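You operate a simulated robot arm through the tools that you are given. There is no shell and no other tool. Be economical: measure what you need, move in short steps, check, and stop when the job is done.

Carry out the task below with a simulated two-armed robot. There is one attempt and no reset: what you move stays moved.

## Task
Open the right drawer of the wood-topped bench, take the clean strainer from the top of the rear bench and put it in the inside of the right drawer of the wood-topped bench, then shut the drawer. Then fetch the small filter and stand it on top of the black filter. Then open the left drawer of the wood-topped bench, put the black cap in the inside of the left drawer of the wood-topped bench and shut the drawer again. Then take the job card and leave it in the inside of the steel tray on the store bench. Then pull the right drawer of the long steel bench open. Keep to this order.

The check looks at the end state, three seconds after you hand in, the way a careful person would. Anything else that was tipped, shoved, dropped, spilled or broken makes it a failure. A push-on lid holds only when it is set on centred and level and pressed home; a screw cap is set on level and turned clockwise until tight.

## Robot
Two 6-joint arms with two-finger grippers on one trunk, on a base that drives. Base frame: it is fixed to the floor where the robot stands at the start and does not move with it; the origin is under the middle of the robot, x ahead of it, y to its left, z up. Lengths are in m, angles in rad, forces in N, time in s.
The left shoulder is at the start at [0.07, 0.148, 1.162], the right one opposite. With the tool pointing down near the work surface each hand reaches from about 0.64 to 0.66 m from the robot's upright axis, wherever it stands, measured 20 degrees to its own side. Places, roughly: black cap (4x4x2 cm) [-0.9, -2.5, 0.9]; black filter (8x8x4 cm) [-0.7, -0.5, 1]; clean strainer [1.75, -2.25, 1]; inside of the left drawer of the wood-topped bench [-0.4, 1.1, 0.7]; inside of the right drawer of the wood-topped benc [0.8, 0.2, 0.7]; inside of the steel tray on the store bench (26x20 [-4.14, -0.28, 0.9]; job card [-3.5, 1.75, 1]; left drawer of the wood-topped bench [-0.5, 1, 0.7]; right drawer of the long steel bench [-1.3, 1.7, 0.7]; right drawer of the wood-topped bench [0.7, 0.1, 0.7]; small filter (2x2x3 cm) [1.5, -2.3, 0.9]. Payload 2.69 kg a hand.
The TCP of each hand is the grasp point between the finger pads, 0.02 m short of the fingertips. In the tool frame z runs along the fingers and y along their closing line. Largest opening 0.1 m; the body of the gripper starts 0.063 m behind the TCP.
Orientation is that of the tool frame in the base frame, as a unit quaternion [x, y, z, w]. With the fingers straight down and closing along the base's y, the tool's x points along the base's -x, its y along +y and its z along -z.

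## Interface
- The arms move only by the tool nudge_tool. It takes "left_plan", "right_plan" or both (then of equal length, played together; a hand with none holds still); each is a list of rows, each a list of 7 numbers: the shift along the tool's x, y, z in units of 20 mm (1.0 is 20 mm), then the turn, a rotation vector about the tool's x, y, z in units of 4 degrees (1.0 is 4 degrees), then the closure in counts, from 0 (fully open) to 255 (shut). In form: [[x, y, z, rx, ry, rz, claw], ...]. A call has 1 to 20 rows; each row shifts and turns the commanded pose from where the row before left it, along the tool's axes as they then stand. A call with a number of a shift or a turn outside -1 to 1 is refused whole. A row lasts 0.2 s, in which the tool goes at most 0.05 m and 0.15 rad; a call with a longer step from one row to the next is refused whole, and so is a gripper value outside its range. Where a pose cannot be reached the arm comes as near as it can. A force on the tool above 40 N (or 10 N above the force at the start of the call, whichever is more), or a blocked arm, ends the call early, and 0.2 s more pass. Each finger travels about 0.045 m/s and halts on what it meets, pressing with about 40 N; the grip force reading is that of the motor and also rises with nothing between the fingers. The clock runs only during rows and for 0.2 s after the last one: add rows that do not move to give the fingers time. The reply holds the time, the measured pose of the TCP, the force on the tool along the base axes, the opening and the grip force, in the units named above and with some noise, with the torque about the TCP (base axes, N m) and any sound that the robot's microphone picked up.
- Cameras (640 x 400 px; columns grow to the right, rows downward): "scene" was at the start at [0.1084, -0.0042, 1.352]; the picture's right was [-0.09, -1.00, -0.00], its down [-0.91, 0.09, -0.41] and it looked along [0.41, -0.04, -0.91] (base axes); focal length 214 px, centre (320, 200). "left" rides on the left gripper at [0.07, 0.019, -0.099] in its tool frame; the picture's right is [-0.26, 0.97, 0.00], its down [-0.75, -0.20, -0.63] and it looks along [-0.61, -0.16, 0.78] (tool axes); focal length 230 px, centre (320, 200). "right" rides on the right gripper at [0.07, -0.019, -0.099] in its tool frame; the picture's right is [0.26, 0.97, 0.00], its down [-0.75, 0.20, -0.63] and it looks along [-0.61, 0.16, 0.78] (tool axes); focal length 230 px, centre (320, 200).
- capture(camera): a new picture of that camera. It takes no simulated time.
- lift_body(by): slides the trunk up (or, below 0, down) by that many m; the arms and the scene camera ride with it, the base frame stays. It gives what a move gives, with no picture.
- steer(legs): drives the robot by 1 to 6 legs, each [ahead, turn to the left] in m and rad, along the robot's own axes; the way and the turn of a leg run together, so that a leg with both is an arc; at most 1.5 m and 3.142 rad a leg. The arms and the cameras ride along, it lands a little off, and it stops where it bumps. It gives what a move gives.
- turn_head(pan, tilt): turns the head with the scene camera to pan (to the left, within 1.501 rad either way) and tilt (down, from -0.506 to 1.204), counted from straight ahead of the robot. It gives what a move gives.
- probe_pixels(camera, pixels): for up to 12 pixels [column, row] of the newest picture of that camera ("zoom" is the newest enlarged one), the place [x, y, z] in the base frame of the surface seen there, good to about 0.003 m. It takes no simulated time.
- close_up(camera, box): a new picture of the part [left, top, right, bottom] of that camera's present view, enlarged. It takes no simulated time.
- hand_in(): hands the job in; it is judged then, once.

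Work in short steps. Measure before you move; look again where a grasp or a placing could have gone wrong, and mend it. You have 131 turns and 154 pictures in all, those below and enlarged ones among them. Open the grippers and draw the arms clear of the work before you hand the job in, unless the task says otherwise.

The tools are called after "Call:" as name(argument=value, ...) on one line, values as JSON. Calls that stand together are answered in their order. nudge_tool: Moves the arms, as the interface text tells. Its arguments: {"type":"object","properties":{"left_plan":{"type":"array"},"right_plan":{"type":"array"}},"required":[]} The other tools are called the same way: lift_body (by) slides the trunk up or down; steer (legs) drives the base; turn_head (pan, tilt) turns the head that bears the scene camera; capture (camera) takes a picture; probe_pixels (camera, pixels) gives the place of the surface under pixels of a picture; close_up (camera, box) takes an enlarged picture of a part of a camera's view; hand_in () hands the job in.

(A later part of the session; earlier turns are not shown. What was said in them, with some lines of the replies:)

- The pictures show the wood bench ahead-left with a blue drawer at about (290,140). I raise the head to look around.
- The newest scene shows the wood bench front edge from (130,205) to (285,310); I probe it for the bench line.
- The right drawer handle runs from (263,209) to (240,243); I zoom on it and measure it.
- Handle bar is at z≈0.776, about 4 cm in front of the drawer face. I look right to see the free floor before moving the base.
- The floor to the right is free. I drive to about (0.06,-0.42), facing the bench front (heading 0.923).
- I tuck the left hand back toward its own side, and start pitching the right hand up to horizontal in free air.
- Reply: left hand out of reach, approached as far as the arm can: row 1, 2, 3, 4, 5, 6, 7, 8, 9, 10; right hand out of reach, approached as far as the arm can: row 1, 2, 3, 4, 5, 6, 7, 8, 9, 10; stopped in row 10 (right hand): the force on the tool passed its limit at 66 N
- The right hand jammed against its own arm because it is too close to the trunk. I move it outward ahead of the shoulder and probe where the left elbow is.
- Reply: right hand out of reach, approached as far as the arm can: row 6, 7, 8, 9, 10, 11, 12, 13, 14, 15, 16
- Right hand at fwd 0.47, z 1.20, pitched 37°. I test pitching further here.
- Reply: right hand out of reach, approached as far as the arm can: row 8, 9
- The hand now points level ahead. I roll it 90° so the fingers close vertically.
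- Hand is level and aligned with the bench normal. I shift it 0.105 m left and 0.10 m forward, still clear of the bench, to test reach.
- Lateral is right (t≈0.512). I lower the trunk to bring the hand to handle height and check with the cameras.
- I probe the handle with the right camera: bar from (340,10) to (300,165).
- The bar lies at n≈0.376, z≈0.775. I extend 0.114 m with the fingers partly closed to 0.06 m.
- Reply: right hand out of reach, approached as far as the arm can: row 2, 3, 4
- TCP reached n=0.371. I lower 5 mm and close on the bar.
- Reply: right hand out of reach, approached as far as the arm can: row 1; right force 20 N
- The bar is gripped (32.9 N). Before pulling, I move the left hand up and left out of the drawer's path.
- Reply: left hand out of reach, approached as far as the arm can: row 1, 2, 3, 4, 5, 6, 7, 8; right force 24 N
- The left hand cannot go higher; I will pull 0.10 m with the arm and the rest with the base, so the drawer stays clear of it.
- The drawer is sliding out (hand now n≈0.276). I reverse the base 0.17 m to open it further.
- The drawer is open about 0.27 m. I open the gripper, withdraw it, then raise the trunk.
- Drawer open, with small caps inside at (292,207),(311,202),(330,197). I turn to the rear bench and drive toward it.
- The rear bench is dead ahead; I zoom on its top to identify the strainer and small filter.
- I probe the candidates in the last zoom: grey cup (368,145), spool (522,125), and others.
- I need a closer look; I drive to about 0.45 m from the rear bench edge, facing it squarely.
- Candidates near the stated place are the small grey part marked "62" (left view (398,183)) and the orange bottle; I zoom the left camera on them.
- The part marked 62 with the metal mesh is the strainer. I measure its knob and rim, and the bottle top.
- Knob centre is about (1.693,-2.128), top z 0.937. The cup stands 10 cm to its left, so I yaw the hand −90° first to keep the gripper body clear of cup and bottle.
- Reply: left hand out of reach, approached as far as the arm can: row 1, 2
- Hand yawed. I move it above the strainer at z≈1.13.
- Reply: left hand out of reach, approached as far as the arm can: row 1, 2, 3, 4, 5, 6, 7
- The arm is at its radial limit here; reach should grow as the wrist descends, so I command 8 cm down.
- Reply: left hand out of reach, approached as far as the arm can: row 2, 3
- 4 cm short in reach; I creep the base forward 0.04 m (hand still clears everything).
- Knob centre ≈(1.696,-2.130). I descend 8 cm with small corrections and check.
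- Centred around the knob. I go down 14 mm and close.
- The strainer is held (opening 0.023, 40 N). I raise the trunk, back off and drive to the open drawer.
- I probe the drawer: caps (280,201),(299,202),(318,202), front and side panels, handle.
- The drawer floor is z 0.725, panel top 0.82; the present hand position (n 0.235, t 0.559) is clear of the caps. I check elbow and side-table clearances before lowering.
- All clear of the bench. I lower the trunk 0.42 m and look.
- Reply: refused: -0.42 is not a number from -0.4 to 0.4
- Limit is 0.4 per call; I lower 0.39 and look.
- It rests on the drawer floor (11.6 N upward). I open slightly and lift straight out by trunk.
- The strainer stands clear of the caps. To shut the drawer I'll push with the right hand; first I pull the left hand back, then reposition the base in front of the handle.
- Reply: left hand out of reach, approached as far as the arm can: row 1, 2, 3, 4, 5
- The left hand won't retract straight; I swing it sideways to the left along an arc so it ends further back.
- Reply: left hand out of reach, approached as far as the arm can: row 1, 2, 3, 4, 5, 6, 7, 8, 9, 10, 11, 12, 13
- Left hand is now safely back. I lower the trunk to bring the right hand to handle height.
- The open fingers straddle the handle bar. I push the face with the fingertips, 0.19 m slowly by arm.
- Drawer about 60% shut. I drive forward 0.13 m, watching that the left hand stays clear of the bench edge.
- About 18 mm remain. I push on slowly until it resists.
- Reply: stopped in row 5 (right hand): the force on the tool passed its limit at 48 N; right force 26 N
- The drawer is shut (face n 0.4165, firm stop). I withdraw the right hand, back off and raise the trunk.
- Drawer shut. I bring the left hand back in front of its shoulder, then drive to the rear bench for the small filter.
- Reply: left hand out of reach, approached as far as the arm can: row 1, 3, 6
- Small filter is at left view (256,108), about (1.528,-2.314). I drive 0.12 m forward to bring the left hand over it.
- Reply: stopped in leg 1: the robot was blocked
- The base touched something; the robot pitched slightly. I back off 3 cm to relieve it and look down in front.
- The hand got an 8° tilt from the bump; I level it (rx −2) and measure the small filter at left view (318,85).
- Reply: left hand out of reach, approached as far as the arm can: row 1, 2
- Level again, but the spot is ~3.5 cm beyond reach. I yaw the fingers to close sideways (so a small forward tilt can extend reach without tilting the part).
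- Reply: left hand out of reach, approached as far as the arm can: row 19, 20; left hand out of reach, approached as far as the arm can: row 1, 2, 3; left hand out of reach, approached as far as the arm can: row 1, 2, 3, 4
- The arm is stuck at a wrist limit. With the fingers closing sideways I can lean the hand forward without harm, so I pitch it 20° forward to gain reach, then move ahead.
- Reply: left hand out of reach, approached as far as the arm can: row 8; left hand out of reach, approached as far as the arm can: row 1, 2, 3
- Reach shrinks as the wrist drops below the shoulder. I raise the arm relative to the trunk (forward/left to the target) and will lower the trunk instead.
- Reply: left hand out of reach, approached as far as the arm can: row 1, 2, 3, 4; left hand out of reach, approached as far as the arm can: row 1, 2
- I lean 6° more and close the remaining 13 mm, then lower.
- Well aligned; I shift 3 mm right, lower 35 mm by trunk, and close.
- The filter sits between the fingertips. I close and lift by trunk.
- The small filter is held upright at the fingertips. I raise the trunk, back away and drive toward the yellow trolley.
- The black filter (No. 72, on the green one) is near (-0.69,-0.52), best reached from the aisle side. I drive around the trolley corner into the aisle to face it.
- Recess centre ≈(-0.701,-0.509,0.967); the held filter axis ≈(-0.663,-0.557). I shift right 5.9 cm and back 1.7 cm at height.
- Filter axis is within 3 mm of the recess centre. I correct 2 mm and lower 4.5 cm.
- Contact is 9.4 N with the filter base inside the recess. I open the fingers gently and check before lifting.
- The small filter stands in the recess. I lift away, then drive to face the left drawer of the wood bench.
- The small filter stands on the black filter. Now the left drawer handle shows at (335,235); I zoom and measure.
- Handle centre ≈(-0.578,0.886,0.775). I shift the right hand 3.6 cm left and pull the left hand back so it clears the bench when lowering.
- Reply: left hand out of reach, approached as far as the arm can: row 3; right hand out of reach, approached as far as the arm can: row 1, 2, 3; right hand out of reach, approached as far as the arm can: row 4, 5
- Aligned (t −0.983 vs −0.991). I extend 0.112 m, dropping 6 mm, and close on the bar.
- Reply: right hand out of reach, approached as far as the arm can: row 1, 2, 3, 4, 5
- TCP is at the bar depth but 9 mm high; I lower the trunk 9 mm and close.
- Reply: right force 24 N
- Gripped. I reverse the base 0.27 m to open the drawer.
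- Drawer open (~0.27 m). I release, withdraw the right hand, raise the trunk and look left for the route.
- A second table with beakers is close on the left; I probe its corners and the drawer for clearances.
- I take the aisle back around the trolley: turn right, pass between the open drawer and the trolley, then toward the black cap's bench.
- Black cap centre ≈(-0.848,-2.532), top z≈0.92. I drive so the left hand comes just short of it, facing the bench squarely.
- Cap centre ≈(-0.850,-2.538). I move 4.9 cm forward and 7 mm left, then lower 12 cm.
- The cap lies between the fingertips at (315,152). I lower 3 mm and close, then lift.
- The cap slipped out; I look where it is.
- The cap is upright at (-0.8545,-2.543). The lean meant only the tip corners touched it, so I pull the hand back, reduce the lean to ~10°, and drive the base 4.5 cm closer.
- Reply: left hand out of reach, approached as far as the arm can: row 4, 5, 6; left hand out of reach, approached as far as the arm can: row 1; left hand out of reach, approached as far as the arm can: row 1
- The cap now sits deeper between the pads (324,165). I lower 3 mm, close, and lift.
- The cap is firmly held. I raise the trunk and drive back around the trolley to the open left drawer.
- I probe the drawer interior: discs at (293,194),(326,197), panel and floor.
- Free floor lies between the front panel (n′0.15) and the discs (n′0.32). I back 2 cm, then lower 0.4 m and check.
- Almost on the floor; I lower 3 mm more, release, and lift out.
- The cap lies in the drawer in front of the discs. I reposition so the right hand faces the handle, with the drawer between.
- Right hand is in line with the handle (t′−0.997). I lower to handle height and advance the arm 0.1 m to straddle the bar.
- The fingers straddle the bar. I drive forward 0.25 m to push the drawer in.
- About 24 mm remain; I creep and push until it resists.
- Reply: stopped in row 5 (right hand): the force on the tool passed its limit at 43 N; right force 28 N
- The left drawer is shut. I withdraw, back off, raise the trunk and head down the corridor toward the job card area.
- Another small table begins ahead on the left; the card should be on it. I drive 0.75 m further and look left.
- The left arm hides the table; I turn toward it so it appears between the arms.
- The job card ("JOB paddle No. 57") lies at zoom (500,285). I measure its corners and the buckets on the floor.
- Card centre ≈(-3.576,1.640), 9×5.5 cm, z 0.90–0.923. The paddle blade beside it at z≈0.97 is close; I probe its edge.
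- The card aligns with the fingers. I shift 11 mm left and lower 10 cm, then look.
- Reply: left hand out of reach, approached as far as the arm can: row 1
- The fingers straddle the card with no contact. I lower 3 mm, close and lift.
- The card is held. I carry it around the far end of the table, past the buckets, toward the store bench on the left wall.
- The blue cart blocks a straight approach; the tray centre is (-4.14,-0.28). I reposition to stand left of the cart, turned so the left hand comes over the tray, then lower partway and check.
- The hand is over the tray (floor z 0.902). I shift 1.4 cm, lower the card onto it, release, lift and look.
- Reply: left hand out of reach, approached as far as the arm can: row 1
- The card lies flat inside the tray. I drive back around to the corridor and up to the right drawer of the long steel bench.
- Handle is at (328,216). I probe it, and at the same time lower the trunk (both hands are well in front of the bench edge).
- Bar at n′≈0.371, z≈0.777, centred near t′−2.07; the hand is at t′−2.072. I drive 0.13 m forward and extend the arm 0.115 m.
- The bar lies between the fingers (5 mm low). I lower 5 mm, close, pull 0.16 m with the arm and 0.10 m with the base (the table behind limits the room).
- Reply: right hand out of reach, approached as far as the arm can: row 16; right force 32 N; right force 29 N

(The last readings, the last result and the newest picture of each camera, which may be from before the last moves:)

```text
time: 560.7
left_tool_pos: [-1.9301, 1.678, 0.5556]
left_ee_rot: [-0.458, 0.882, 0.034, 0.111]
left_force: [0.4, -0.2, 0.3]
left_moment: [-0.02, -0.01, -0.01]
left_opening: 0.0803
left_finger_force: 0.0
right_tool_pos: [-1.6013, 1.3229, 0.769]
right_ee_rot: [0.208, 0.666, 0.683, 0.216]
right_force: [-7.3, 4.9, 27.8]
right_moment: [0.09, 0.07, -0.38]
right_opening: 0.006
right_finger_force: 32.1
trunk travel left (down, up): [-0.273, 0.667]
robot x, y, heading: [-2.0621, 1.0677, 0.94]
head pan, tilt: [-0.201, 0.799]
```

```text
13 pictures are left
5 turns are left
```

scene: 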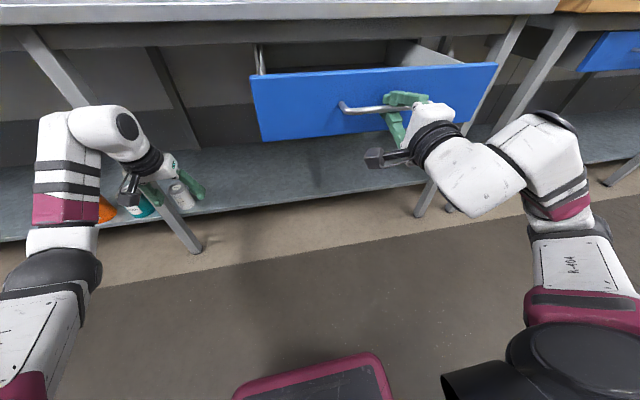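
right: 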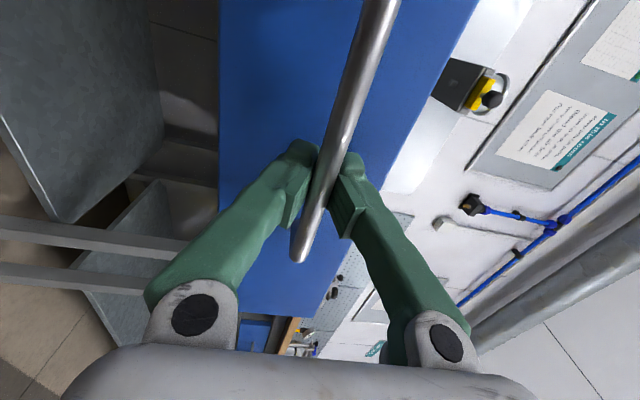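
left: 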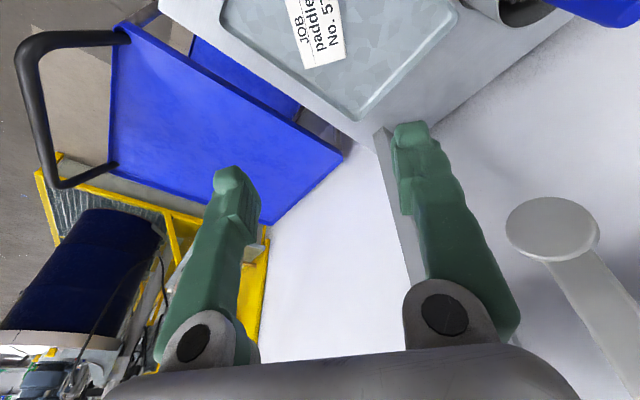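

The drawer is open about 0.25 m. I open the fingers, back the hand off the bar, raise the trunk and verify.

Call:
nudge_tool(right_plan=[[0, 0, 0, 0, 0, 0, 100], [0, 0, 0, 0, 0, 0, 100], [0, 0, 0, 0, 0, 0, 100], [0, 0, 0, 0, 0, 0, 100], [0, 0, 0, 0, 0, 0, 60], [0, 0, 0, 0, 0, 0, 60]])

Call:
steer(legs=[[-0.055, 0]])

Call:
lift_body(by=0.4)

Call:
capture(camera="scene")

```text
time: 562.1
left_tool_pos: [-1.9268, 1.6802, 0.5554]
left_ee_rot: [-0.458, 0.882, 0.034, 0.109]
left_force: [0.1, -0.2, 0.0]
left_moment: [0.0, 0.03, 0.02]
left_opening: 0.0801
left_finger_force: 0.1
right_tool_pos: [-1.596, 1.3232, 0.7671]
right_ee_rot: [0.209, 0.668, 0.681, 0.214]
right_force: [-0.2, 0.1, 0.8]
right_moment: [0.03, 0.0, 0.0]
right_opening: 0.0765
right_finger_force: 0.0
trunk travel left (down, up): [-0.273, 0.667]
robot x, y, heading: [-2.0595, 1.0674, 0.937]
head pan, tilt: [-0.201, 0.799]
```

```text
time: 563.0
left_tool_pos: [-1.9603, 1.6351, 0.5543]
left_ee_rot: [-0.458, 0.882, 0.035, 0.108]
left_force: [0.1, -0.5, 0.1]
left_moment: [0.01, -0.02, 0.01]
left_opening: 0.0803
left_finger_force: 0.1
right_tool_pos: [-1.6292, 1.2802, 0.7655]
right_ee_rot: [0.209, 0.667, 0.682, 0.214]
right_force: [0.4, -0.9, -0.2]
right_moment: [-0.02, 0.02, -0.01]
right_opening: 0.0762
right_finger_force: 0.1
trunk travel left (down, up): [-0.273, 0.667]
robot x, y, heading: [-2.0968, 1.0222, 0.932]
head pan, tilt: [-0.201, 0.799]
```

```text
time: 566.8
left_tool_pos: [-1.9608, 1.6362, 0.9545]
left_ee_rot: [-0.457, 0.882, 0.035, 0.109]
left_force: [0.5, -0.3, -0.3]
left_moment: [-0.02, -0.01, 0.0]
left_opening: 0.0806
left_finger_force: 0.1
right_tool_pos: [-1.6298, 1.2789, 1.1656]
right_ee_rot: [0.209, 0.667, 0.682, 0.215]
right_force: [0.2, 0.1, 0.5]
right_moment: [0.02, 0.01, 0.01]
right_opening: 0.0765
right_finger_force: 0.0
trunk travel left (down, up): [-0.673, 0.267]
robot x, y, heading: [-2.0947, 1.0223, 0.938]
head pan, tilt: [-0.201, 0.799]
```

```text
12 pictures are left
4 turns are left
```

scene: 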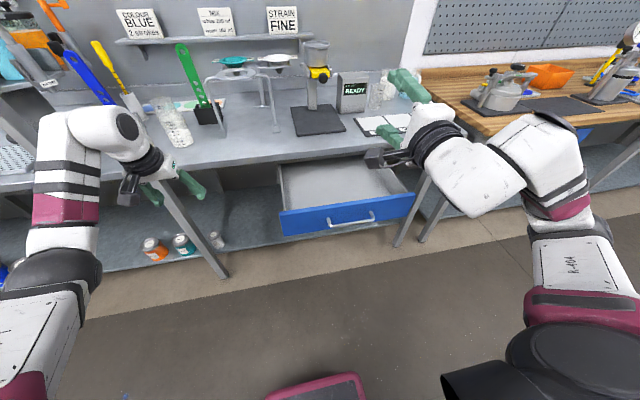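

The right drawer of the long steel bench stands open, both grippers are open and empty, and the arms are clear of the work. I hand the job in.

Call:
hand_in()

```text
The job is handed in.
```

I carried out all five parts in the order given and handed the job in. I checked each by camera as I finished it; nothing was checked again at the end.

- **Clean strainer:** it stands in the right drawer of the wood-topped bench, and the drawer is shut. I took the mesh part marked 62 to be the clean strainer.
- **Small filter:** it stands in the recess on top of the black filter (No. 72).
- **Black cap:** it lies in the left drawer of the wood-topped bench, and the drawer is shut. My first grip slipped and moved it about 6 mm on the bench, still upright; the second held.
- **Job card:** "JOB paddle No. 57" lies flat in the steel tray on the store bench.
- **Long steel bench:** the right drawer is open about 0.25 m.

While I was fetching the small filter, the robot's base bumped into something at the rear bench and I backed it off. The parts I re-measured there had not moved.
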